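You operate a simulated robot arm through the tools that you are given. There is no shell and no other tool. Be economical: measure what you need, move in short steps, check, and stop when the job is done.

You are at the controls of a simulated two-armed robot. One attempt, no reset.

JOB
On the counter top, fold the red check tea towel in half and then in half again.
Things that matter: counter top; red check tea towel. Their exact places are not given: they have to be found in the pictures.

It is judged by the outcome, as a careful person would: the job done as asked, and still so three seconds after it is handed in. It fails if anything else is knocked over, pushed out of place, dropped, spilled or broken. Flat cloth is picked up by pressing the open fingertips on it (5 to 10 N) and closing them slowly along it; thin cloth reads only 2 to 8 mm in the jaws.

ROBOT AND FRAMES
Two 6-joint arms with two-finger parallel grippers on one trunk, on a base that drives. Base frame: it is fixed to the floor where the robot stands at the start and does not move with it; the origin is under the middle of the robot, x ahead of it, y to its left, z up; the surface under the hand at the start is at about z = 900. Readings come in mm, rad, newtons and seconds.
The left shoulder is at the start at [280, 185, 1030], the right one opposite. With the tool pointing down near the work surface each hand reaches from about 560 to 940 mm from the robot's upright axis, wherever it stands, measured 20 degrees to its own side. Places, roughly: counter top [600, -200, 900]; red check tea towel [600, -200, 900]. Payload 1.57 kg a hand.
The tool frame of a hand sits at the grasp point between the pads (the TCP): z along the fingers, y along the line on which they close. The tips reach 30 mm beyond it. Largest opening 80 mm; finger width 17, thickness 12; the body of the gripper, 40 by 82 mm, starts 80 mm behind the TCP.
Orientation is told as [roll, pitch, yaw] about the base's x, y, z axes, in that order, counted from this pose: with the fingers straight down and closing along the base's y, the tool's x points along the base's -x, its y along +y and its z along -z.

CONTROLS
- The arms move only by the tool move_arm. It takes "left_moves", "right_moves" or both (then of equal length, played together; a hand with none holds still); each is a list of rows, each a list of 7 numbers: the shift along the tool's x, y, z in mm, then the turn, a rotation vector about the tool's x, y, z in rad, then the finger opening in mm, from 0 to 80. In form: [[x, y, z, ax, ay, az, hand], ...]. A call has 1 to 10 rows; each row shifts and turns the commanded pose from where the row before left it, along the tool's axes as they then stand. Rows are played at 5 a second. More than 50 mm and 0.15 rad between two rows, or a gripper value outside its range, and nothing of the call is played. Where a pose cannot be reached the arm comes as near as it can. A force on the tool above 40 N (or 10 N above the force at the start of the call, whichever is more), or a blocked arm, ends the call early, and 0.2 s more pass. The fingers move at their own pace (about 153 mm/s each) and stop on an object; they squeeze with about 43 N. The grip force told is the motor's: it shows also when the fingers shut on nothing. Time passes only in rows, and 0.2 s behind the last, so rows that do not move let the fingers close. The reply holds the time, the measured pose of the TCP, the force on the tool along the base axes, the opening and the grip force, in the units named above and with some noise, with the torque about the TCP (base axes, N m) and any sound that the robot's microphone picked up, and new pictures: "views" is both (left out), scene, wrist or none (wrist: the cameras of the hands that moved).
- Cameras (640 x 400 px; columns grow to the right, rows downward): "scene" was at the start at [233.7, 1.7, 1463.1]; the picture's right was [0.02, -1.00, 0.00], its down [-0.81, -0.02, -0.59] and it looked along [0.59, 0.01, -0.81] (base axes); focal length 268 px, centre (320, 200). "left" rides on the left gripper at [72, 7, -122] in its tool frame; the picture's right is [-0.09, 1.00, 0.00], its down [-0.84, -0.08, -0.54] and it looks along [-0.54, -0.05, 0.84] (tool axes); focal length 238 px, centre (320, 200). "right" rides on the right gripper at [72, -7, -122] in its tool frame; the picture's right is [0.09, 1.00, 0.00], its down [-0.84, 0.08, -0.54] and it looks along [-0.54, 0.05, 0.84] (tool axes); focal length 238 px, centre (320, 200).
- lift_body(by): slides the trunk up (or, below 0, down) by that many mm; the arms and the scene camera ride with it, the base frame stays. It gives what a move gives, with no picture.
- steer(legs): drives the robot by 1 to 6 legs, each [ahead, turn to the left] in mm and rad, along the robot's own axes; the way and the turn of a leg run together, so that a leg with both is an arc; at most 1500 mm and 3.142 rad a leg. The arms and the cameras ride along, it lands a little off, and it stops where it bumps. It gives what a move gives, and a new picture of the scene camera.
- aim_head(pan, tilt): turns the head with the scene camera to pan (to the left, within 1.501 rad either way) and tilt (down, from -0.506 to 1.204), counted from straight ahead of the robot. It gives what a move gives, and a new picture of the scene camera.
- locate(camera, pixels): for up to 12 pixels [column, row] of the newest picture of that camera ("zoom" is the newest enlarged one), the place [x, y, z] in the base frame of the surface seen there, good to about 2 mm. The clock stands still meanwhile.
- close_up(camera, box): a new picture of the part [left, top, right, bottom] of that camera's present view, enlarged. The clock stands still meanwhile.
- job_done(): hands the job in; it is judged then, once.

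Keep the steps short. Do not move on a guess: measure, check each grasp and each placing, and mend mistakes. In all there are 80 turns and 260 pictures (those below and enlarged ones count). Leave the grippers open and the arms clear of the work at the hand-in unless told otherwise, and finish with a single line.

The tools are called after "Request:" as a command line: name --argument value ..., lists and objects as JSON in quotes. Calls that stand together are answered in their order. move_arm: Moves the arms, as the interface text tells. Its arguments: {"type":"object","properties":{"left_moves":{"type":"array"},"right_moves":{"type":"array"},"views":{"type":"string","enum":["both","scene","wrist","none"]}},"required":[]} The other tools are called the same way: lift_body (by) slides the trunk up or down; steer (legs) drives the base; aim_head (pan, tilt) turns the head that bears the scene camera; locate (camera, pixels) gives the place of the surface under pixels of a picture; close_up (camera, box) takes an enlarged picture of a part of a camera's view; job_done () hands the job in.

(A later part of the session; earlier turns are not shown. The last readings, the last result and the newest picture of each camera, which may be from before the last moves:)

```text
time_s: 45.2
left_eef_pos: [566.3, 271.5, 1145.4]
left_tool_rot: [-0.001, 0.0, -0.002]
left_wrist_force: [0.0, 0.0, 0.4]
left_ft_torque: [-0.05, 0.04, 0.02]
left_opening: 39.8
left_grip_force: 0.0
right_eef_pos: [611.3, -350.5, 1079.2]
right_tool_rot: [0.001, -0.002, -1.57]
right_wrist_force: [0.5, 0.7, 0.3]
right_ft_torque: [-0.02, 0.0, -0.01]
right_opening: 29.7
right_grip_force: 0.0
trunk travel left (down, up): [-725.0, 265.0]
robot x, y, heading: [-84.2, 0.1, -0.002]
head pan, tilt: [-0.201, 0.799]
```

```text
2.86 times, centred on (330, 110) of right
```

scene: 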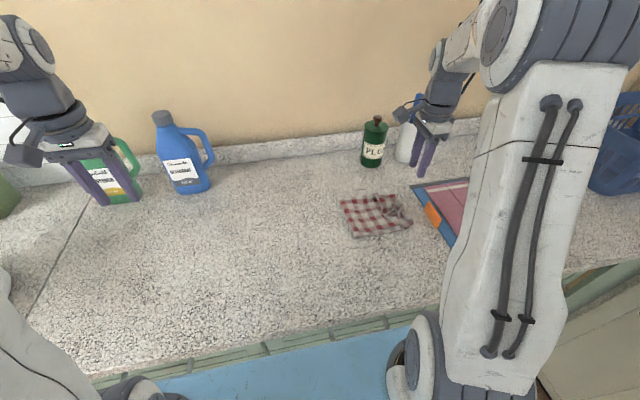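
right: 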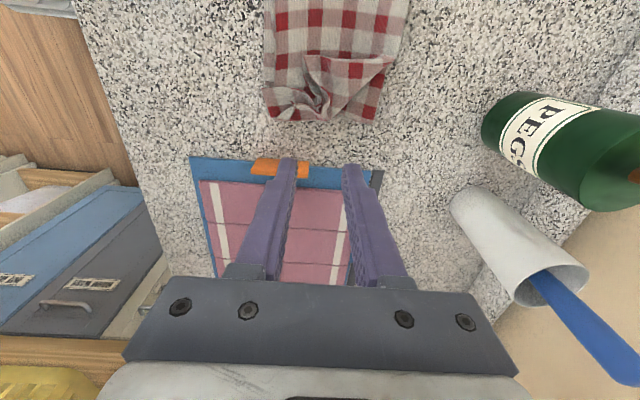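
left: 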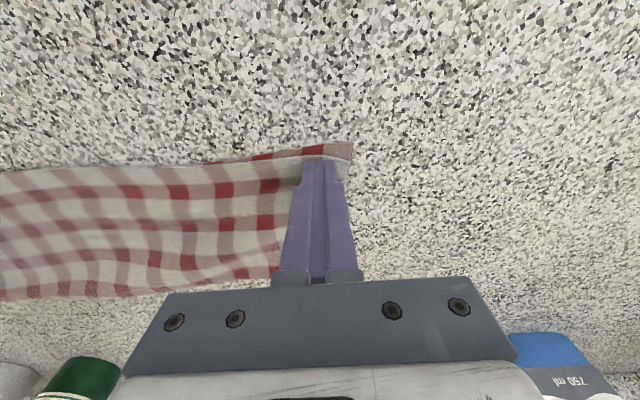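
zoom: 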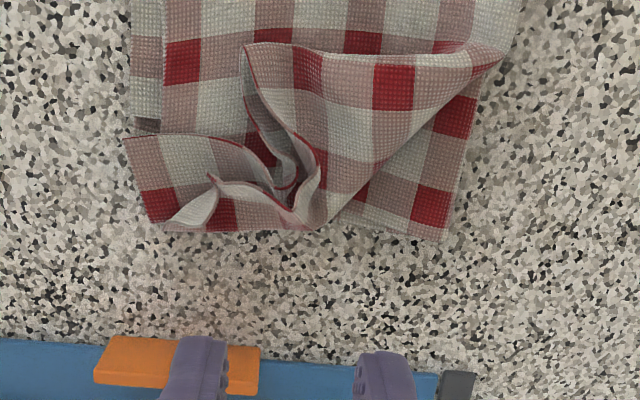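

The picture is clear: flap tip at zoom (245,45), hinge from (500,55) to (325,225); it must flip to about (450,240). I locate those points.

Request:
locate --camera "zoom" --pixels '[[248, 50], [265, 75], [262, 110], [300, 90], [400, 60], [495, 60], [325, 222], [445, 235], [225, 90], [130, 140], [290, 160], [215, 180]]'

```text
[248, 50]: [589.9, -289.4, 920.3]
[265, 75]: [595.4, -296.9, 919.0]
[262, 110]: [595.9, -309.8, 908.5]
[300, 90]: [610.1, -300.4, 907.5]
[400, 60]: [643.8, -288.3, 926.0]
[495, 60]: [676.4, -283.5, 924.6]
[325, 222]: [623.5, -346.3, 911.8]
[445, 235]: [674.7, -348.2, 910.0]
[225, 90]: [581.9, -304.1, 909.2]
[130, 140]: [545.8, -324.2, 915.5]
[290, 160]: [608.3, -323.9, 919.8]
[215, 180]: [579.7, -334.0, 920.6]
```

The flap tip stands ~10 mm above the layer beneath, so I can straddle and pinch it: TCP to (597,-296), 30 mm open, first 20 mm above.

Request:
move_arm --right_moves '[[18, -4.7, 43, 0, 0, 0, 30], [18, -4.7, 43, 0, 0, 0, 30], [18.5, -4.7, 38, 0, 0, 0, 30]]'

Request:
close_up --camera "right" --box '[220, 90, 420, 215]'

```text
time_s: 46.0
left_eef_pos: [566.4, 271.8, 1144.3]
left_tool_rot: [0.001, 0.0, -0.002]
left_wrist_force: [-0.3, 0.0, 0.1]
left_ft_torque: [0.01, -0.05, 0.03]
left_opening: 39.8
left_grip_force: 0.0
right_eef_pos: [597.8, -295.3, 954.1]
right_tool_rot: [0.003, 0.0, -1.567]
right_wrist_force: [-0.5, 0.2, 0.2]
right_ft_torque: [-0.02, -0.01, 0.0]
right_opening: 29.9
right_grip_force: 0.0
trunk travel left (down, up): [-725.0, 265.0]
robot x, y, heading: [-84.9, 0.2, -0.004]
head pan, tilt: [-0.201, 0.799]
```

scene: 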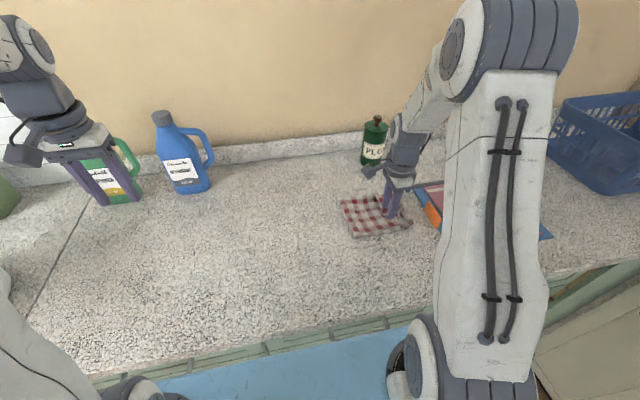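
right: 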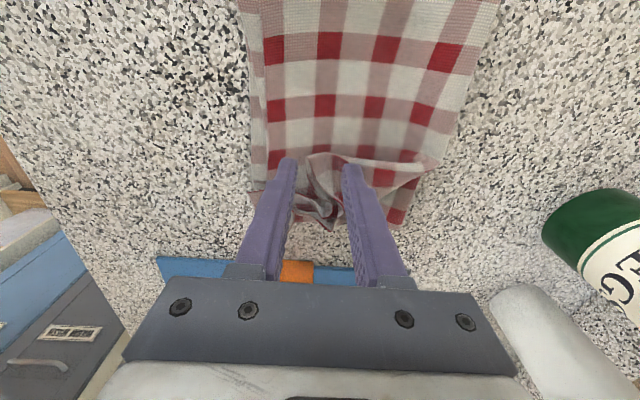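

```text
3.20 times, centred on (320, 152) of right
```

zoom: 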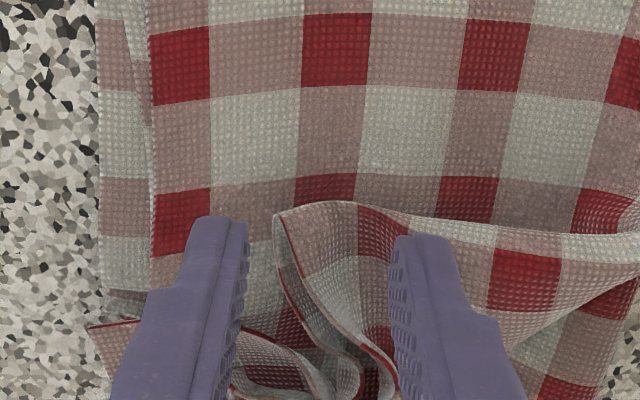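

The flap tip is right between the fingers. I lower 14 mm and close slowly.

Request:
move_arm --right_moves '[[0, 0, 8, 0, 0, 0, 30], [0, 0, 6, 0, 0, 0, 30], [0, 0, 0, 0, 0, 0, 24], [0, 0, 0, 0, 0, 0, 18], [0, 0, 0, 0, 0, 0, 12], [0, 0, 0, 0, 0, 0, 8], [0, 0, 0, 0, 0, 0, 4], [0, 0, 0, 0, 0, 0, 0], [0, 0, 0, 0, 0, 0, 0]]' --views "wrist"

Request:
close_up --camera "right" --box '[220, 90, 420, 215]'

```text
time_s: 48.0
left_eef_pos: [566.3, 272.5, 1144.0]
left_tool_rot: [0.001, 0.0, -0.001]
left_wrist_force: [0.4, -0.7, -0.2]
left_ft_torque: [0.0, 0.0, 0.02]
left_opening: 40.1
left_grip_force: 0.1
right_eef_pos: [597.7, -294.2, 940.4]
right_tool_rot: [-0.001, 0.001, -1.568]
right_wrist_force: [-0.1, -0.6, 0.0]
right_ft_torque: [-0.02, 0.03, 0.02]
right_opening: 2.2
right_grip_force: 23.3
trunk travel left (down, up): [-725.0, 265.0]
robot x, y, heading: [-75.8, 2.2, -0.001]
head pan, tilt: [-0.201, 0.799]
```

right: 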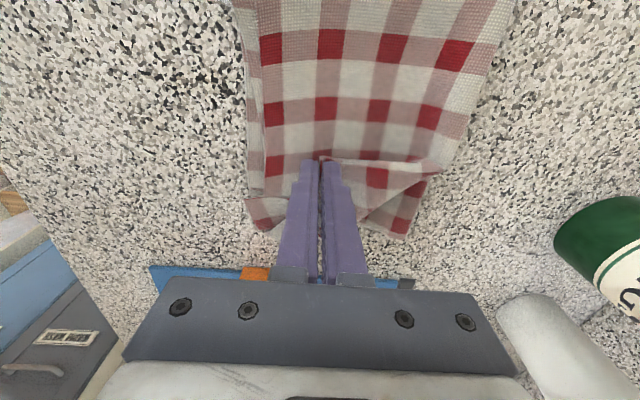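

```text
3.20 times, centred on (320, 152) of right
```

zoom: 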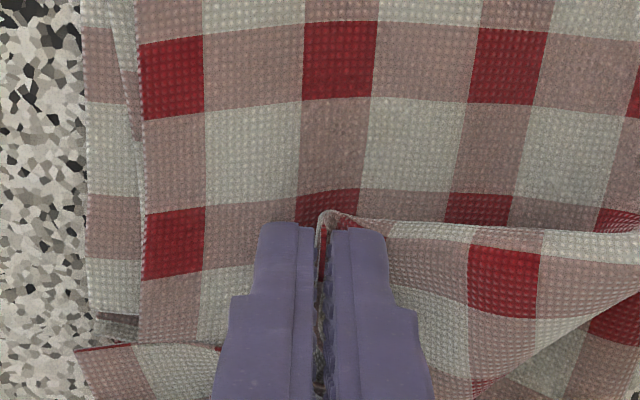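

2.2 mm: exactly the flap. I swing it up and over to its proper corner near (670,-345).

Request:
move_arm --right_moves '[[-10, 14, -18, 0, 0, 0, 0], [-14, 20, -12, 0, 0, 0, 0], [-14, 20, 0, 0, 0, 0, 0], [-10, 16, 12, 0, 0, 0, 0], [-4, 4, 12, 0, 0, 0, 0]]' --views "wrist"

Request:
close_up --camera "right" --box '[200, 60, 440, 210]'

Request:
close_up --camera "scene" --box '[310, 160, 470, 260]'

```text
time_s: 49.2
left_eef_pos: [566.6, 272.8, 1143.9]
left_tool_rot: [-0.001, -0.001, -0.002]
left_wrist_force: [1.0, 0.0, -0.3]
left_ft_torque: [0.01, -0.01, -0.01]
left_opening: 40.1
left_grip_force: 0.0
right_eef_pos: [671.8, -347.6, 947.4]
right_tool_rot: [-0.001, -0.001, -1.57]
right_wrist_force: [0.3, -0.7, 0.4]
right_ft_torque: [0.0, 0.01, 0.01]
right_opening: 2.1
right_grip_force: 24.2
trunk travel left (down, up): [-725.0, 265.0]
robot x, y, heading: [-80.5, 3.5, -0.005]
head pan, tilt: [-0.201, 0.799]
```

right: 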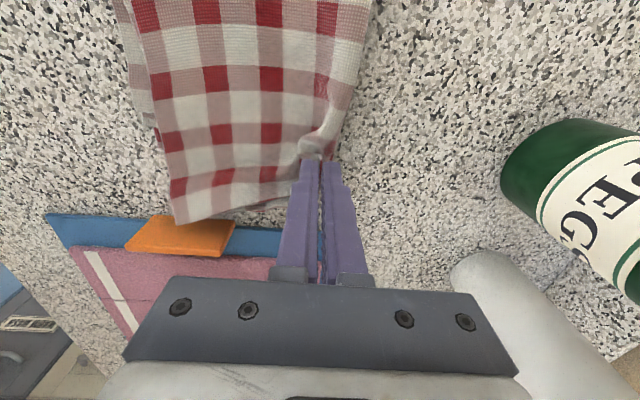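

```text
2.67 times, centred on (320, 135) of right
```

zoom: 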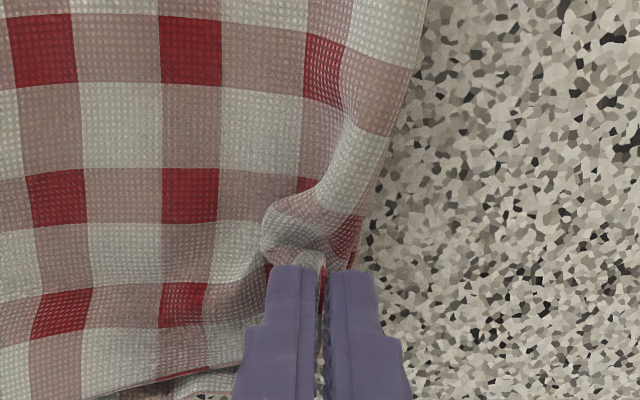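

```text
4.00 times, centred on (390, 210) of scene
```

zoom: 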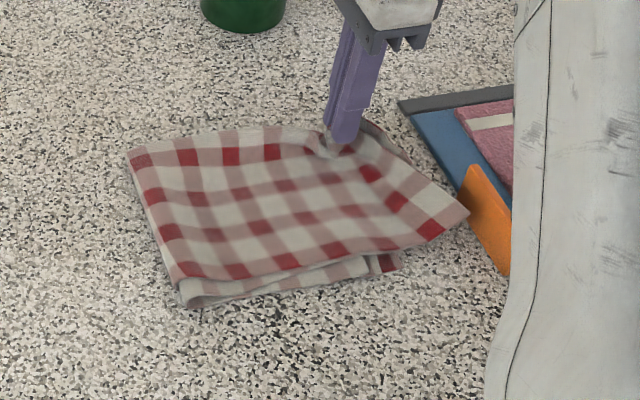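

The flap is turned out properly. The upper edge now overhangs the lower one by 20–40 mm, so I bring the held corner back 20 mm, lower it and release.

Request:
move_arm --right_moves '[[7, 0, 0, 0, 0, 0, 0], [7, -2, 0, 0, 0, 0, 0], [6, -2, 4, 0, 0, 0, 0], [0, 0, 3, 0, 0, 0, 0], [0, 0, 0, 0, 0, 0, 8], [0, 0, 0, 0, 0, 0, 16], [0, 0, -2, 0, 0, 0, 24], [0, 0, -15, 0, 0, 0, 24], [0, 0, -30, 0, 0, 0, 24], [-30, 0, -30, 0, 0, 0, 24]]'

Request:
close_up --camera "scene" --box '[310, 160, 470, 260]'

Request:
close_up --camera "right" --box '[100, 0, 420, 200]'

```text
time_s: 51.4
left_eef_pos: [566.7, 272.2, 1144.3]
left_tool_rot: [-0.002, -0.001, -0.002]
left_wrist_force: [0.3, 0.2, -0.8]
left_ft_torque: [-0.01, 0.0, 0.04]
left_opening: 40.1
left_grip_force: 0.1
right_eef_pos: [666.3, -356.2, 1017.0]
right_tool_rot: [-0.001, 0.002, -1.568]
right_wrist_force: [0.0, 0.3, 0.1]
right_ft_torque: [-0.02, 0.01, -0.02]
right_opening: 23.8
right_grip_force: 0.1
trunk travel left (down, up): [-725.0, 265.0]
robot x, y, heading: [-79.8, -2.2, -0.002]
head pan, tilt: [-0.201, 0.799]
```

scene: 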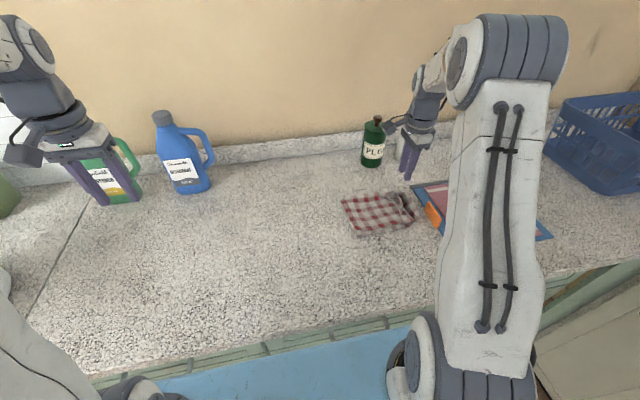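
right: 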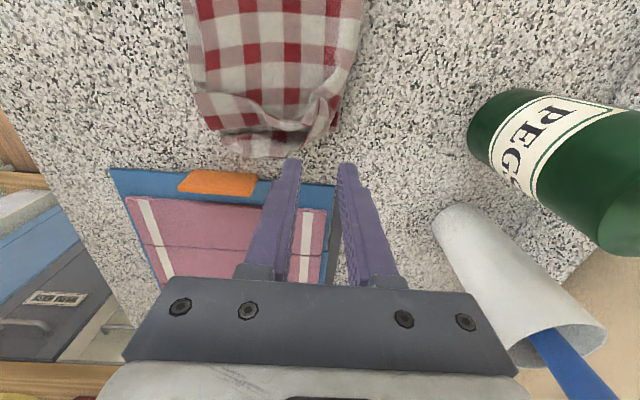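

```text
4.00 times, centred on (390, 210) of scene
```

zoom: 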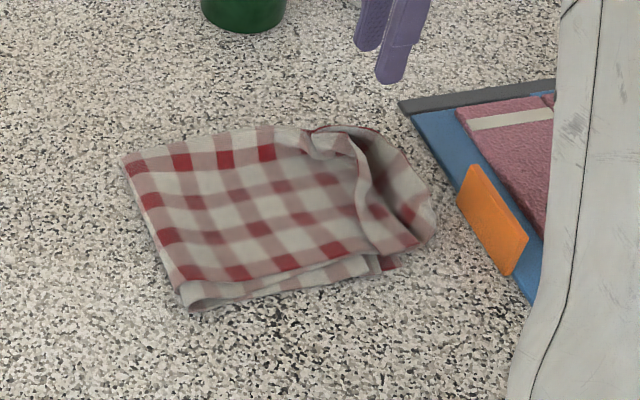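

```text
2.00 times, centred on (260, 100) of right
```

zoom: 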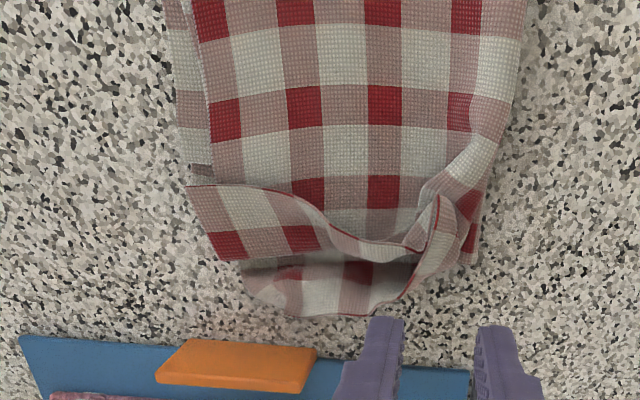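

I lift the hand a bit to get a full view from above.

Request:
move_arm --right_moves '[[0, -20, -30, 0, 0, 0, 24], [0, -20, -30, 0, 0, 0, 24], [0, 0, -20, 0, 0, 0, 24]]' --views "wrist"

Request:
close_up --camera "right" --box '[220, 20, 412, 140]'

```text
time_s: 52.2
left_eef_pos: [566.1, 272.1, 1145.0]
left_tool_rot: [0.001, 0.001, -0.001]
left_wrist_force: [-0.8, -0.3, 0.3]
left_ft_torque: [0.0, -0.01, 0.04]
left_opening: 40.2
left_grip_force: 0.0
right_eef_pos: [627.0, -358.1, 1097.5]
right_tool_rot: [0.0, 0.001, -1.568]
right_wrist_force: [0.3, 0.7, -0.6]
right_ft_torque: [0.01, 0.0, 0.0]
right_opening: 24.0
right_grip_force: 0.2
trunk travel left (down, up): [-725.0, 265.0]
robot x, y, heading: [-78.5, 1.5, 0.001]
head pan, tilt: [-0.201, 0.799]
```

right: 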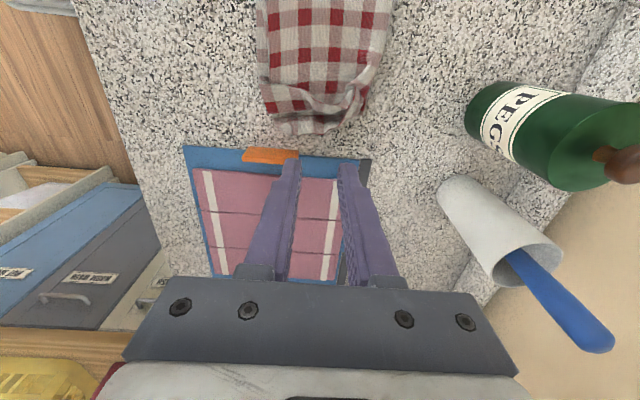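

```text
3.33 times, centred on (316, 80) of right
```

zoom: 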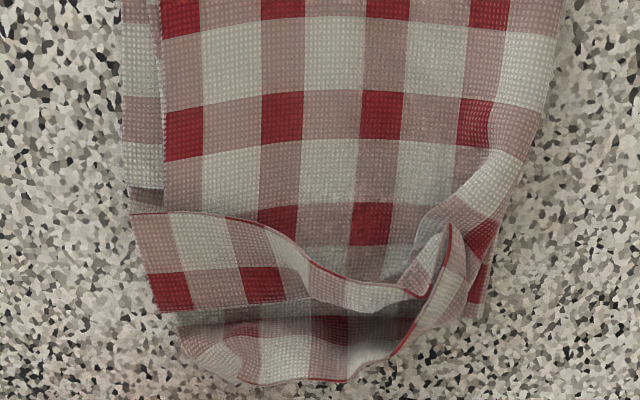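

Request:
locate --camera "zoom" --pixels '[[132, 218], [250, 225], [320, 270], [400, 288], [250, 270], [230, 305], [310, 300], [350, 380], [185, 345], [450, 230], [480, 310], [145, 195]]'

Request:
close_up --camera "scene" --box '[330, 180, 426, 240]'

```text
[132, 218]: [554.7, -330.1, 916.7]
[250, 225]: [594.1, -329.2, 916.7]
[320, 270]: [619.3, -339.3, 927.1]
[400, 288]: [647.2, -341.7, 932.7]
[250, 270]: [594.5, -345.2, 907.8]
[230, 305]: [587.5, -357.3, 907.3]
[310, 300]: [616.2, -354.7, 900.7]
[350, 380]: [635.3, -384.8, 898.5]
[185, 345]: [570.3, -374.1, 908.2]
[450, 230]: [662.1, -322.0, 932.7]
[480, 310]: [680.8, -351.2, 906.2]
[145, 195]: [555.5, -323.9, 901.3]
```

```text
6.67 times, centred on (378, 210) of scene
```

zoom: 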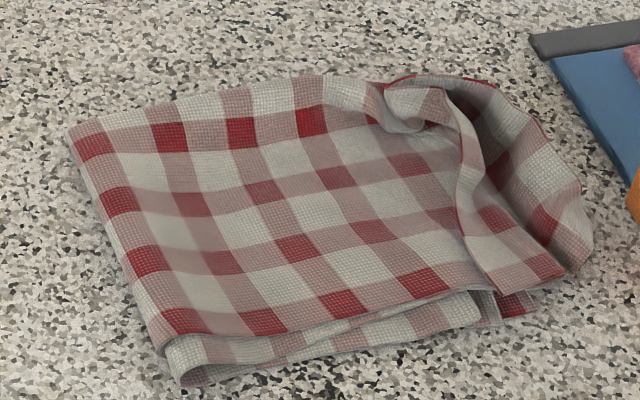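

The uppermost layer's hem strip (about 27 mm) is turned back and stands up (z up to 933). I'll sweep it outward with spread fingers from its inner side, tips just above the cloth. First, position at (618,-298).

Request:
move_arm --right_moves '[[20, -3, 20, 0, 0, 0, 60], [20, -3, 40, 0, 0, 0, 60], [20, -3, 45, 0, 0, 0, 60], [0, 0, 45, 0, 0, 0, 60]]' --views "wrist"

Request:
close_up --camera "right" --box '[200, 80, 440, 230]'

```text
time_s: 53.2
left_eef_pos: [566.4, 272.7, 1144.5]
left_tool_rot: [-0.001, 0.001, -0.002]
left_wrist_force: [-0.3, 0.7, -1.0]
left_ft_torque: [-0.02, -0.05, -0.02]
left_opening: 40.2
left_grip_force: 0.0
right_eef_pos: [617.1, -297.3, 946.1]
right_tool_rot: [0.003, 0.001, -1.569]
right_wrist_force: [0.4, 0.6, -0.3]
right_ft_torque: [-0.01, -0.01, 0.01]
right_opening: 60.0
right_grip_force: 0.0
trunk travel left (down, up): [-725.0, 265.0]
robot x, y, heading: [-84.1, 1.0, -0.005]
head pan, tilt: [-0.201, 0.799]
```

right: 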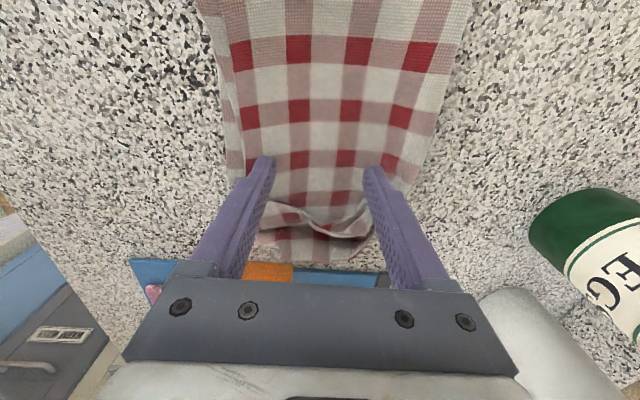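

```text
2.67 times, centred on (320, 155) of right
```

zoom: 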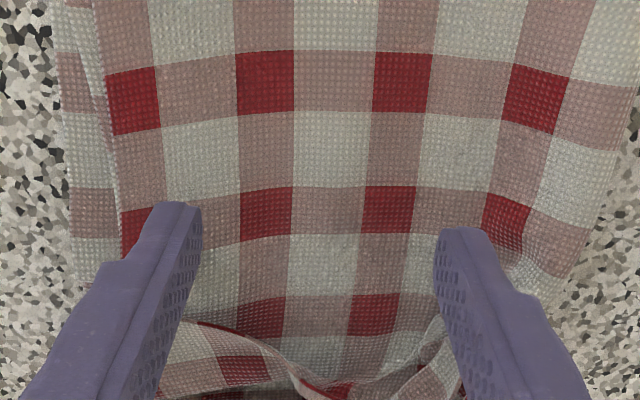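

Request:
move_arm --right_moves '[[0, 0, 5, 0, 0, 0, 60], [-10, 0, 1, 0, 0, 0, 60], [-10, 0, 0, 0, 0, 0, 60], [-12, 0, 0, 0, 0, 0, 60], [-12, 0, 0, 0, 0, 0, 60], [-12, 0, 0, 0, 0, 0, 60], [-12, 0, 0, 0, 0, 0, 60]]' --views "wrist"

Request:
close_up --camera "scene" --box '[320, 170, 440, 245]'

```text
time_s: 54.8
left_eef_pos: [566.1, 272.7, 1144.8]
left_tool_rot: [-0.001, 0.0, -0.003]
left_wrist_force: [1.6, 0.0, -0.4]
left_ft_torque: [0.0, 0.03, 0.02]
left_opening: 40.2
left_grip_force: 0.0
right_eef_pos: [618.9, -364.2, 939.1]
right_tool_rot: [-0.002, 0.001, -1.568]
right_wrist_force: [0.2, -0.4, 0.3]
right_ft_torque: [0.01, 0.02, -0.01]
right_opening: 59.9
right_grip_force: 0.1
trunk travel left (down, up): [-725.0, 265.0]
robot x, y, heading: [-80.4, 1.6, -0.0]
head pan, tilt: [-0.201, 0.799]
```

right: 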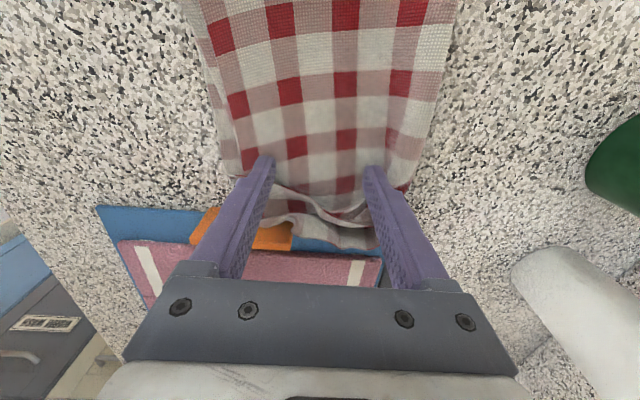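

```text
5.33 times, centred on (380, 208) of scene
```

zoom: 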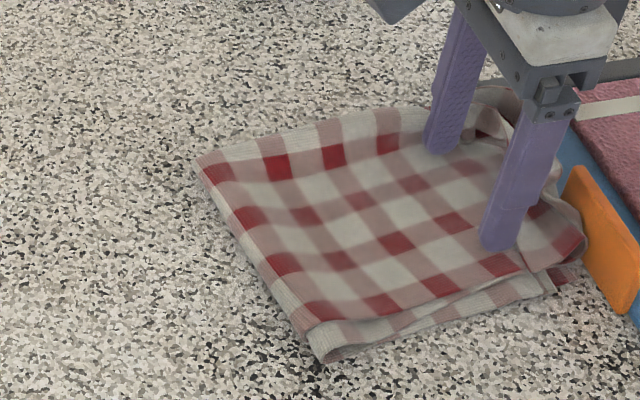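

I lift straight up and back to inspect.

Request:
move_arm --right_moves '[[0, 0, -20, 0, 0, 0, 60], [0, 0, -40, 0, 0, 0, 40], [0, 0, -45, 0, 0, 0, 24], [0, 0, -45, 0, 0, 0, 24]]' --views "wrist"

Request:
close_up --camera "right" --box '[220, 20, 412, 140]'

Request:
locate --camera "zoom" --pixels '[[320, 200]]'

```text
time_s: 55.8
left_eef_pos: [565.9, 272.6, 1144.7]
left_tool_rot: [-0.001, -0.001, 0.0]
left_wrist_force: [0.4, 0.6, 0.4]
left_ft_torque: [0.04, 0.04, -0.04]
left_opening: 40.0
left_grip_force: 0.1
right_eef_pos: [618.1, -365.1, 1090.7]
right_tool_rot: [0.0, 0.004, -1.569]
right_wrist_force: [0.0, -0.4, -0.4]
right_ft_torque: [0.01, 0.02, 0.03]
right_opening: 24.0
right_grip_force: 0.1
trunk travel left (down, up): [-725.0, 265.0]
robot x, y, heading: [-80.9, -1.0, 0.001]
head pan, tilt: [-0.201, 0.799]
```

right: 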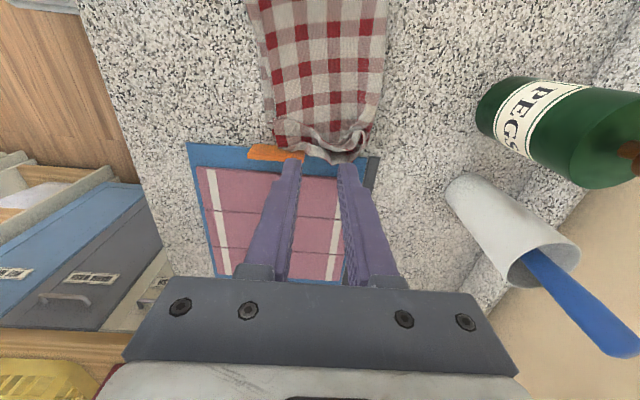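

```text
3.33 times, centred on (316, 80) of right
```

zoom: 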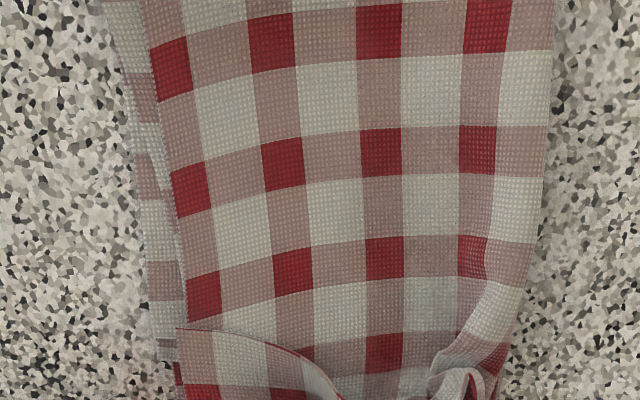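

```text
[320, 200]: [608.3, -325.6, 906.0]
```

Request:
close_up --camera "right" --box '[220, 60, 412, 180]'

Request:
locate --camera "scene" --pixels '[[357, 200], [381, 235], [422, 222], [372, 217], [400, 205], [420, 215], [427, 222]]'

Request:
close_up --camera "scene" --box '[330, 175, 458, 255]'

```text
3.33 times, centred on (316, 120) of right
```

zoom: 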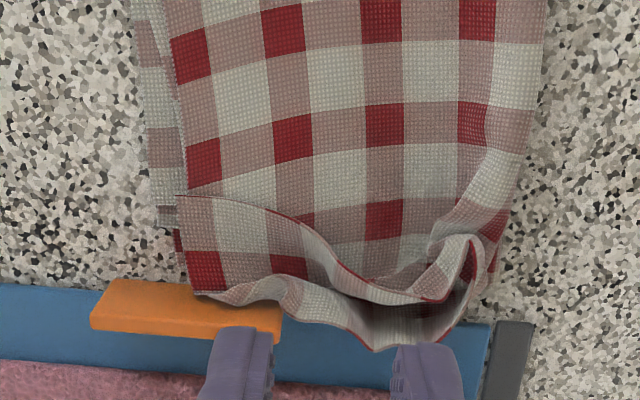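

```text
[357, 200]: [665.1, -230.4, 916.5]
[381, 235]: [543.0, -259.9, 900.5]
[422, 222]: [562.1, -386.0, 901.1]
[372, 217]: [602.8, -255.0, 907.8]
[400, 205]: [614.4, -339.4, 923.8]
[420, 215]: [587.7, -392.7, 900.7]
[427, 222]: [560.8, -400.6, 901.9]
```

```text
5.00 times, centred on (394, 215) of scene
```

zoom: 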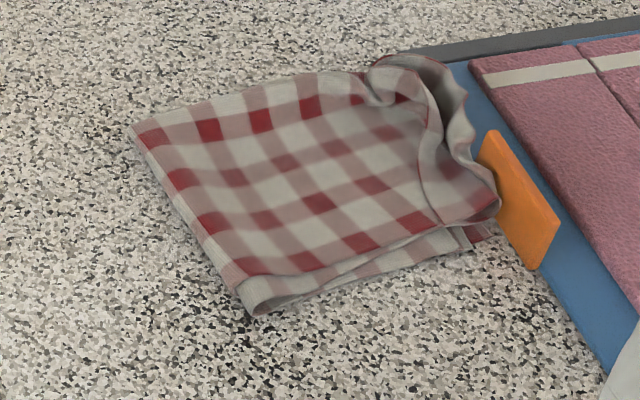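

The whole towel slid ~40 mm right during the sweep and now nearly touches the board's orange piece. I'll grip it at the crease (left side) and drag it back to the left into free space. Moving above the crease at (604,-253).

Request:
move_arm --right_moves '[[28, -3.5, 10, 0, 0, 0, 36], [28, -3.5, 40, 0, 0, 0, 36], [28, -3.5, 40, 0, 0, 0, 36], [28, -3.5, 40, 0, 0, 0, 36]]' --views "wrist"

Request:
close_up --camera "right" --box '[200, 80, 440, 230]'

```text
time_s: 56.8
left_eef_pos: [565.3, 272.4, 1143.9]
left_tool_rot: [0.0, 0.0, -0.001]
left_wrist_force: [0.9, -0.5, 0.1]
left_ft_torque: [0.02, -0.03, -0.02]
left_opening: 40.0
left_grip_force: 0.0
right_eef_pos: [602.7, -252.1, 958.9]
right_tool_rot: [0.003, 0.0, -1.568]
right_wrist_force: [0.3, 0.3, -0.4]
right_ft_torque: [0.01, 0.0, 0.0]
right_opening: 35.9
right_grip_force: 0.1
trunk travel left (down, up): [-725.0, 265.0]
robot x, y, heading: [-83.1, -0.0, 0.004]
head pan, tilt: [-0.201, 0.799]
```

right: 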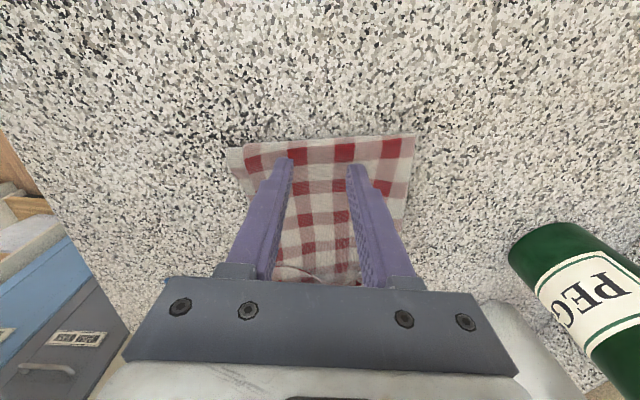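

```text
2.67 times, centred on (320, 155) of right
```

zoom: 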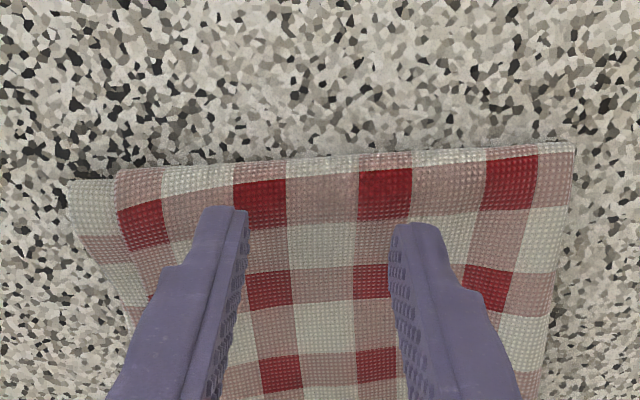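

Request:
move_arm --right_moves '[[6, 3, 12, 0, 0, 0, 36], [0, 0, 5, 0, 0, 0, 36], [0, 0, 4, 0, 0, 0, 36], [0, 0, 2, 0, 0, 0, 36]]' --views "none"

```text
time_s: 57.8
left_eef_pos: [566.2, 271.9, 1144.5]
left_tool_rot: [0.0, 0.0, -0.002]
left_wrist_force: [0.2, -0.2, 0.4]
left_ft_torque: [-0.01, 0.0, 0.0]
left_opening: 40.0
left_grip_force: 0.1
right_eef_pos: [607.9, -246.2, 936.8]
right_tool_rot: [0.001, -0.001, -1.568]
right_wrist_force: [0.8, 0.1, 3.7]
right_ft_torque: [-0.01, 0.01, 0.01]
right_opening: 35.8
right_grip_force: 0.1
trunk travel left (down, up): [-725.0, 265.0]
robot x, y, heading: [-80.9, 2.3, 0.002]
head pan, tilt: [-0.201, 0.799]
```

Contact at 3.7 N. I press a bit more and close.

Request:
move_arm --right_moves '[[0, 0, 1.5, 0, 0, 0, 36], [0, 0, 1, 0, 0, 0, 32], [0, 0, 0, 0, 0, 0, 28], [0, 0, 0, 0, 0, 0, 24], [0, 0, 0, 0, 0, 0, 20], [0, 0, 0, 0, 0, 0, 16], [0, 0, 0, 0, 0, 0, 12], [0, 0, 0, 0, 0, 0, 8], [0, 0, 0, 0, 0, 0, 4], [0, 0, 0, 0, 0, 0, 0]]' --views "wrist"

Request:
close_up --camera "right" --box '[200, 80, 440, 230]'

```text
time_s: 60.0
left_eef_pos: [566.9, 271.7, 1144.8]
left_tool_rot: [-0.001, 0.0, -0.003]
left_wrist_force: [0.0, 0.5, -0.9]
left_ft_torque: [0.01, -0.02, -0.02]
left_opening: 40.3
left_grip_force: 0.1
right_eef_pos: [606.6, -246.8, 935.0]
right_tool_rot: [-0.001, 0.0, -1.569]
right_wrist_force: [0.0, -0.1, 3.4]
right_ft_torque: [0.02, 0.01, -0.01]
right_opening: 4.4
right_grip_force: 25.0
trunk travel left (down, up): [-725.0, 265.0]
robot x, y, heading: [-78.3, -0.8, -0.004]
head pan, tilt: [-0.201, 0.799]
```

right: 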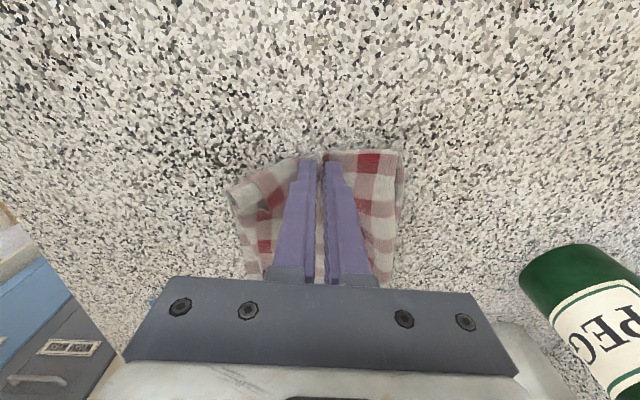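

```text
2.67 times, centred on (320, 155) of right
```

zoom: 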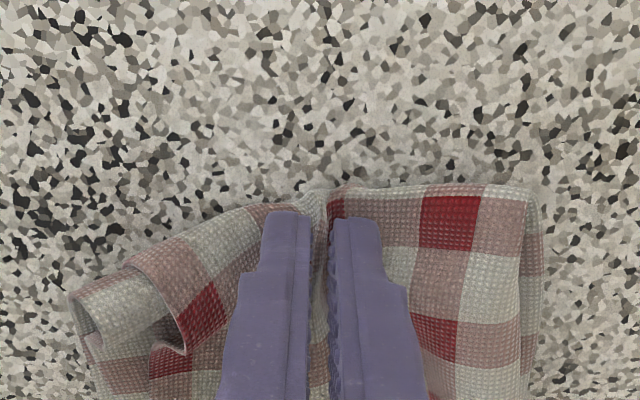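

4.4 mm held. I drag gently to the left by 110 mm, just clear of the surface.

Request:
move_arm --right_moves '[[4, 0, -3, 0, 0, 0, 0], [10, 0, 0, 0, 0, 0, 0], [12, 0, 0, 0, 0, 0, 0], [12, 0, 0, 0, 0, 0, 0], [12, 0, 0, 0, 0, 0, 0], [12, 0, 0, 0, 0, 0, 0], [12, 0, 0, 0, 0, 0, 0], [12, 0, 0, 0, 0, 0, 0], [12, 0, 0, 0, 0, 0, 0], [12, 0, 0, 0, 0, 0, 0]]'

Request:
close_up --camera "scene" --box '[290, 165, 450, 265]'

```text
time_s: 62.2
left_eef_pos: [565.9, 272.1, 1145.5]
left_tool_rot: [0.0, 0.0, -0.003]
left_wrist_force: [0.5, 0.5, -0.4]
left_ft_torque: [0.01, 0.04, 0.02]
left_opening: 40.1
left_grip_force: 0.1
right_eef_pos: [606.4, -137.9, 940.0]
right_tool_rot: [0.0, 0.0, -1.569]
right_wrist_force: [-0.1, -0.3, 1.6]
right_ft_torque: [-0.01, -0.02, 0.0]
right_opening: 3.0
right_grip_force: 24.4
trunk travel left (down, up): [-725.0, 265.0]
robot x, y, heading: [-80.9, 3.6, 0.0]
head pan, tilt: [-0.201, 0.799]
```

scene: 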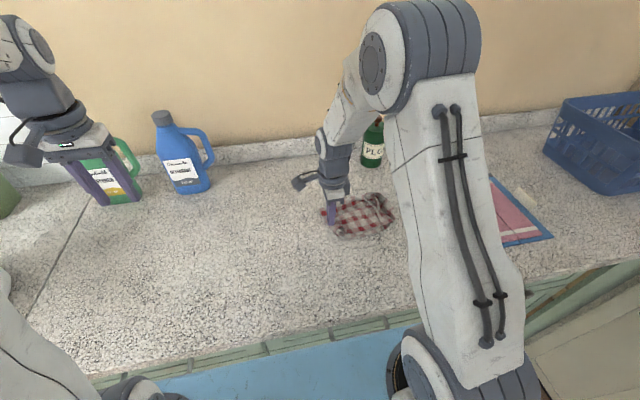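
right: 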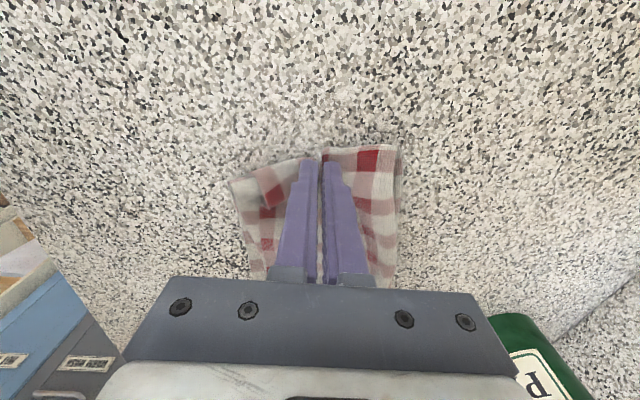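

```text
4.00 times, centred on (370, 215) of scene
```

zoom: 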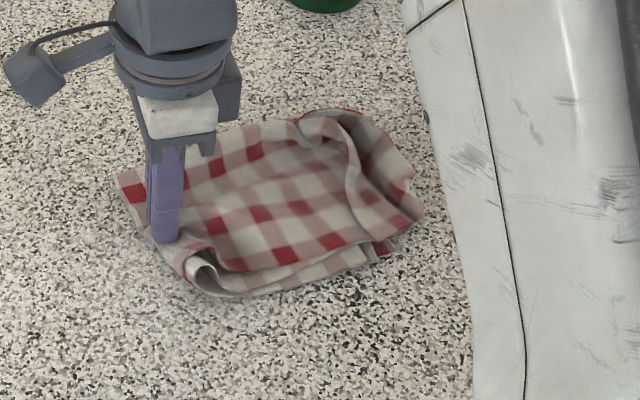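

I drag 55 mm more so both hands can reach, then open slowly and lift off.

Request:
move_arm --right_moves '[[13, 0, 0, 0, 0, 0, 0], [14, 0, 0, 0, 0, 0, 0], [14, 0, 0, 0, 0, 0, 0], [14, 0, 2, 0, 0, 0, 0], [0, 0, 1, 0, 0, 0, 10], [0, 0, 0, 0, 0, 0, 20], [0, 0, 0, 0, 0, 0, 32], [0, 0, -12, 0, 0, 0, 32], [0, 0, -40, 0, 0, 0, 32], [0, 0, -45, 0, 0, 0, 32]]' --views "none"

Request:
move_arm --right_moves '[[-30, 0, -35, 0, 0, 0, 24], [-40, 0, -20, 0, 0, 0, 24], [-40, 0, 0, 0, 0, 0, 24], [-40, 0, 0, 0, 0, 0, 24], [-30, 0, 0, 0, 0, 0, 24]]'

Request:
close_up --camera "scene" --box '[280, 165, 424, 255]'

Request:
close_up --camera "right" --box '[200, 0, 440, 150]'

```text
time_s: 64.4
left_eef_pos: [567.0, 272.3, 1144.3]
left_tool_rot: [0.001, 0.0, -0.001]
left_wrist_force: [-0.4, 0.1, -0.1]
left_ft_torque: [0.03, 0.02, 0.0]
left_opening: 40.0
left_grip_force: 0.1
right_eef_pos: [605.6, -81.9, 1031.9]
right_tool_rot: [-0.003, 0.0, -1.569]
right_wrist_force: [-0.7, 0.0, -0.5]
right_ft_torque: [0.02, -0.01, 0.02]
right_opening: 31.8
right_grip_force: 0.2
trunk travel left (down, up): [-725.0, 265.0]
robot x, y, heading: [-81.3, 5.3, -0.004]
head pan, tilt: [-0.201, 0.799]
```

```text
time_s: 65.6
left_eef_pos: [565.9, 273.0, 1144.9]
left_tool_rot: [0.0, 0.001, -0.003]
left_wrist_force: [-0.4, -0.9, -0.5]
left_ft_torque: [-0.01, 0.04, 0.02]
left_opening: 40.0
left_grip_force: 0.0
right_eef_pos: [606.1, -263.4, 1086.6]
right_tool_rot: [-0.002, 0.001, -1.568]
right_wrist_force: [-0.2, 1.6, 0.6]
right_ft_torque: [0.0, 0.01, 0.02]
right_opening: 23.7
right_grip_force: 0.0
trunk travel left (down, up): [-725.0, 265.0]
robot x, y, heading: [-78.9, -1.0, -0.006]
head pan, tilt: [-0.201, 0.799]
```

scene: 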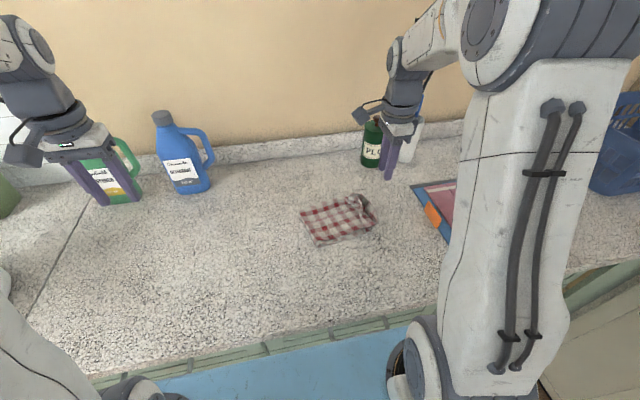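
right: 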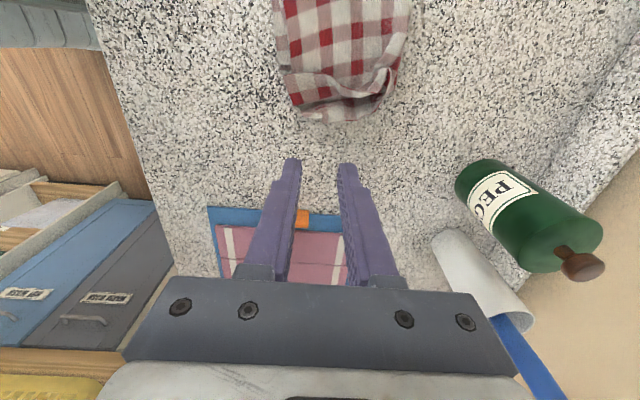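

```text
4.44 times, centred on (352, 210) of scene
```

zoom: 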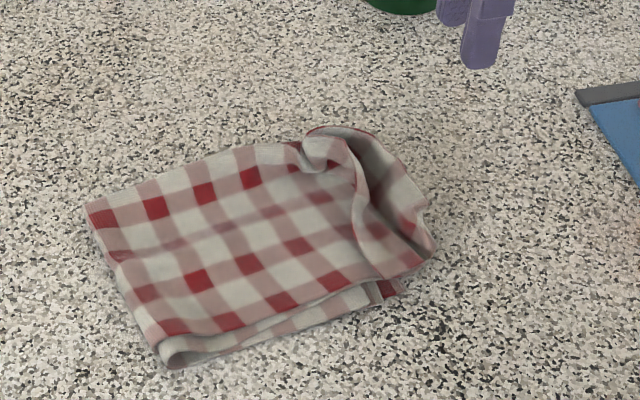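

```text
2.67 times, centred on (320, 75) of right
```

zoom: 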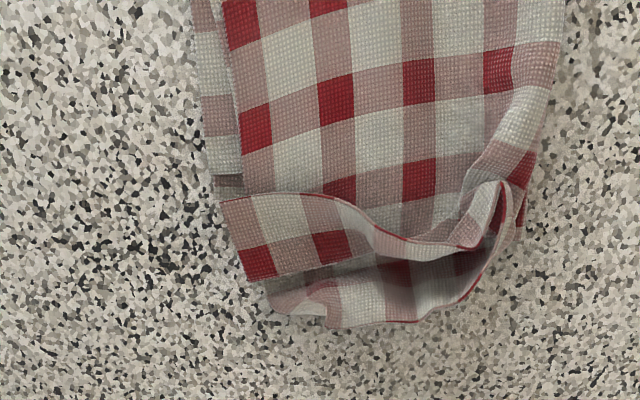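

The towel moved as a unit. Now I'll pinch the far corner tip (zoom (500,190)), where both layers meet, and carry it outward as before. Measuring it.

Request:
locate --camera "zoom" --pixels '[[500, 188], [490, 205], [455, 245], [475, 220], [515, 200], [525, 190], [470, 180], [535, 150], [220, 202], [245, 280], [420, 320], [225, 180]]'

```text
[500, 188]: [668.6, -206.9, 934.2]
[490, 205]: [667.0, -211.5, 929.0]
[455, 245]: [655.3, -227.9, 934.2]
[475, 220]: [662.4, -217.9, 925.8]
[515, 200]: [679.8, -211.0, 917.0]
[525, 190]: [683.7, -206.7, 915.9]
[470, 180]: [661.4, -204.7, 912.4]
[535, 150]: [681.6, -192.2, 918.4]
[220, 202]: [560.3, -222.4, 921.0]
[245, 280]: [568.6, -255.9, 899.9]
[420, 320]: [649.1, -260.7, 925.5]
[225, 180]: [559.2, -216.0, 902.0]
```

Request:
locate --camera "scene" --pixels '[[300, 212], [317, 247], [369, 231], [373, 224], [334, 200], [345, 240]]'

Request:
move_arm --right_moves '[[25, 31, 40, 0, 0, 0, 32], [28, 32, 25, 0, 0, 0, 32], [0, 0, 45, 0, 0, 0, 32]]' --views "wrist"

Request:
close_up --camera "right" --box '[200, 80, 440, 230]'

```text
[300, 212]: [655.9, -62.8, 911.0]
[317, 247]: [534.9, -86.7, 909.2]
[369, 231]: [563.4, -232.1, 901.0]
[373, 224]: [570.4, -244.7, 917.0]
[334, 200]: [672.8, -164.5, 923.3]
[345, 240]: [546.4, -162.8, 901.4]
```

```text
refused: row 1 steps farther than a row can; nothing moved
```

```text
2.67 times, centred on (320, 155) of right
```

zoom: 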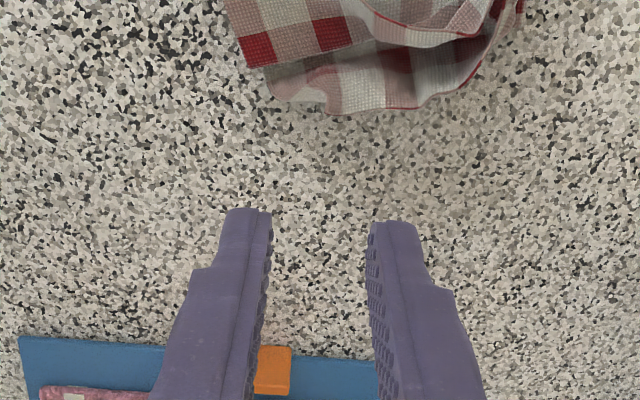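

The whole thing needs re-laying: the crease (y≈-63…-87) leaves the lower part ~148 mm and the upper ~225 mm. First I carry the corner tip outward so both upper layers lie flat; then I regrip mid-edge and re-lay to the right length. Moving over the tip (smaller rows).

Request:
move_arm --right_moves '[[13, 16, 32, 0, 0, 0, 32], [13, 16, 33, 0, 0, 0, 32], [13, 16, 33, 0, 0, 0, 32], [14, 15, 33, 0, 0, 0, 32]]' --views "wrist"

Request:
close_up --camera "right" --box '[200, 80, 440, 230]'

```text
time_s: 66.6
left_eef_pos: [566.1, 272.9, 1144.8]
left_tool_rot: [0.0, 0.002, -0.001]
left_wrist_force: [-0.1, 0.0, -0.1]
left_ft_torque: [-0.01, -0.01, 0.03]
left_opening: 40.0
left_grip_force: 0.0
right_eef_pos: [668.8, -209.4, 956.4]
right_tool_rot: [0.0, 0.001, -1.57]
right_wrist_force: [0.1, 0.4, 0.3]
right_ft_torque: [-0.02, 0.0, 0.01]
right_opening: 32.0
right_grip_force: 0.0
trunk travel left (down, up): [-725.0, 265.0]
robot x, y, heading: [-78.2, 0.4, -0.003]
head pan, tilt: [-0.201, 0.799]
```

right: 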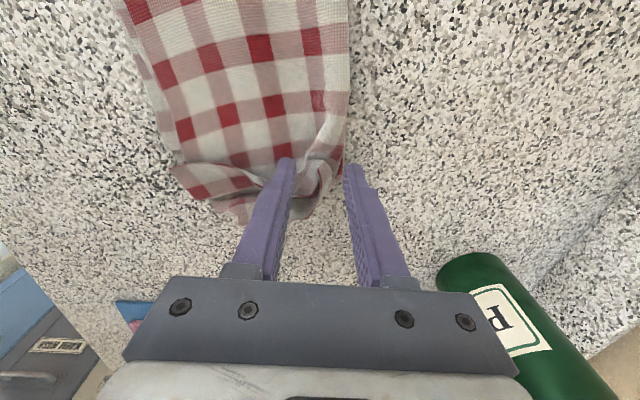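

```text
2.67 times, centred on (320, 155) of right
```

zoom: 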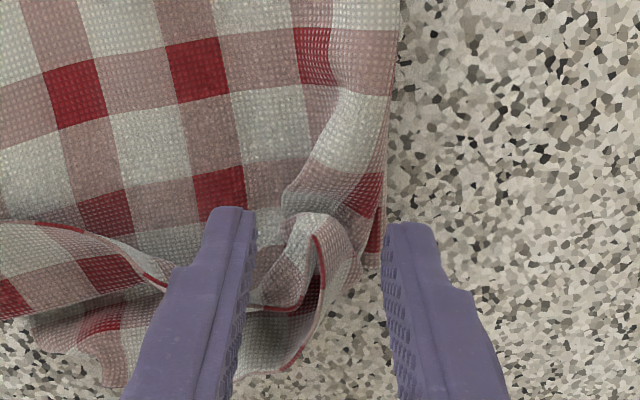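

The tip sits between the fingers. I lower 10 mm and close slowly.

Request:
move_arm --right_moves '[[0, 0, 6, 0, 0, 0, 32], [-2, 0, 5, 0, 0, 0, 32], [0, 0, 0, 0, 0, 0, 24], [0, 0, 0, 0, 0, 0, 16], [0, 0, 0, 0, 0, 0, 10], [0, 0, 0, 0, 0, 0, 5], [0, 0, 0, 0, 0, 0, 0], [0, 0, 0, 0, 0, 0, 0]]' --views "wrist"

Request:
close_up --camera "right" --box '[200, 80, 440, 230]'

```text
time_s: 68.4
left_eef_pos: [567.6, 272.1, 1144.5]
left_tool_rot: [0.001, -0.001, -0.002]
left_wrist_force: [0.1, 0.0, 0.6]
left_ft_torque: [-0.01, -0.01, 0.01]
left_opening: 40.0
left_grip_force: 0.0
right_eef_pos: [669.9, -209.9, 947.5]
right_tool_rot: [-0.002, 0.003, -1.569]
right_wrist_force: [0.0, -0.1, -0.4]
right_ft_torque: [-0.02, -0.03, 0.02]
right_opening: 3.1
right_grip_force: 23.9
trunk travel left (down, up): [-725.0, 265.0]
robot x, y, heading: [-83.4, 1.7, -0.004]
head pan, tilt: [-0.201, 0.799]
```

right: 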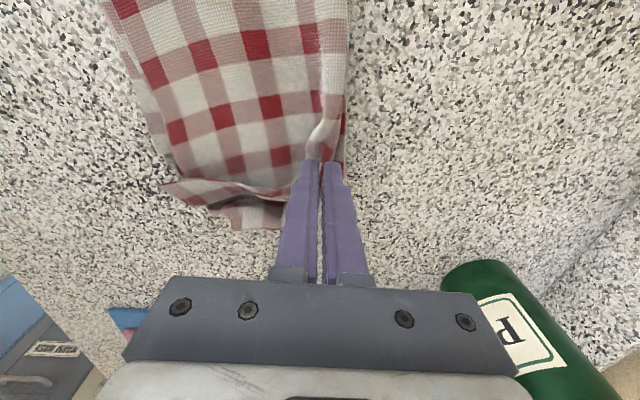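

```text
2.67 times, centred on (320, 155) of right
```

zoom: 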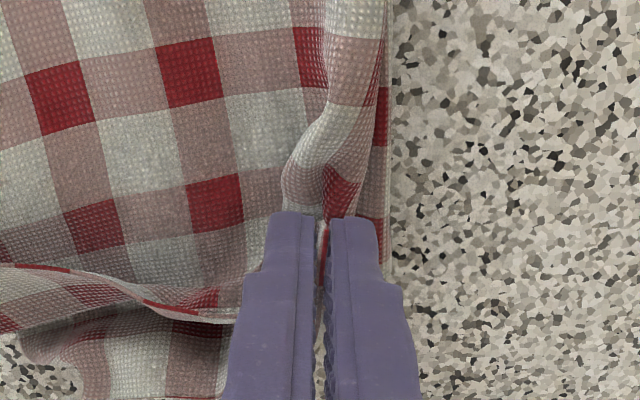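

Held (3.1 mm). Before lifting I look at the scene to judge whether the left hand could take the near corner at the same time.

Request:
aim_head --pan -0.2 --tilt 0.7

Request:
close_up --camera "scene" --box '[260, 120, 480, 257]'

```text
time_s: 69.1
left_eef_pos: [565.9, 271.8, 1143.6]
left_tool_rot: [0.0, 0.0, -0.003]
left_wrist_force: [-0.2, -0.3, -0.4]
left_ft_torque: [0.01, -0.02, -0.02]
left_opening: 40.2
left_grip_force: 0.1
right_eef_pos: [670.2, -211.4, 944.2]
right_tool_rot: [-0.001, 0.002, -1.569]
right_wrist_force: [-0.5, -0.6, 0.3]
right_ft_torque: [-0.01, 0.0, 0.01]
right_opening: 2.6
right_grip_force: 24.3
trunk travel left (down, up): [-725.0, 265.0]
robot x, y, heading: [-77.3, 1.5, 0.0]
head pan, tilt: [-0.201, 0.7]
```

scene: 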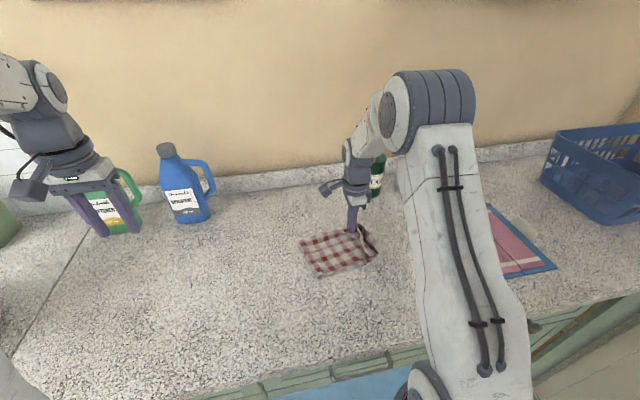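

```text
2.91 times, centred on (370, 188) of scene
```

zoom: 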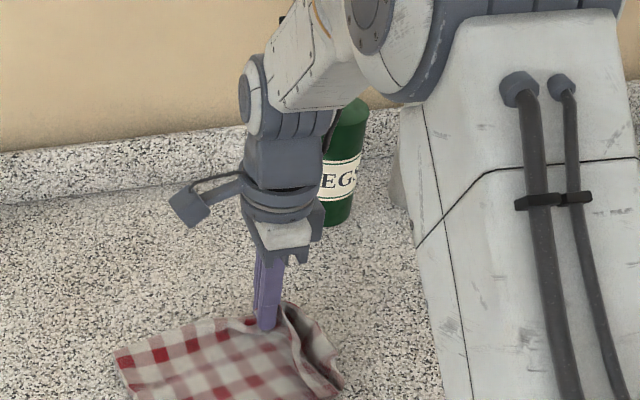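

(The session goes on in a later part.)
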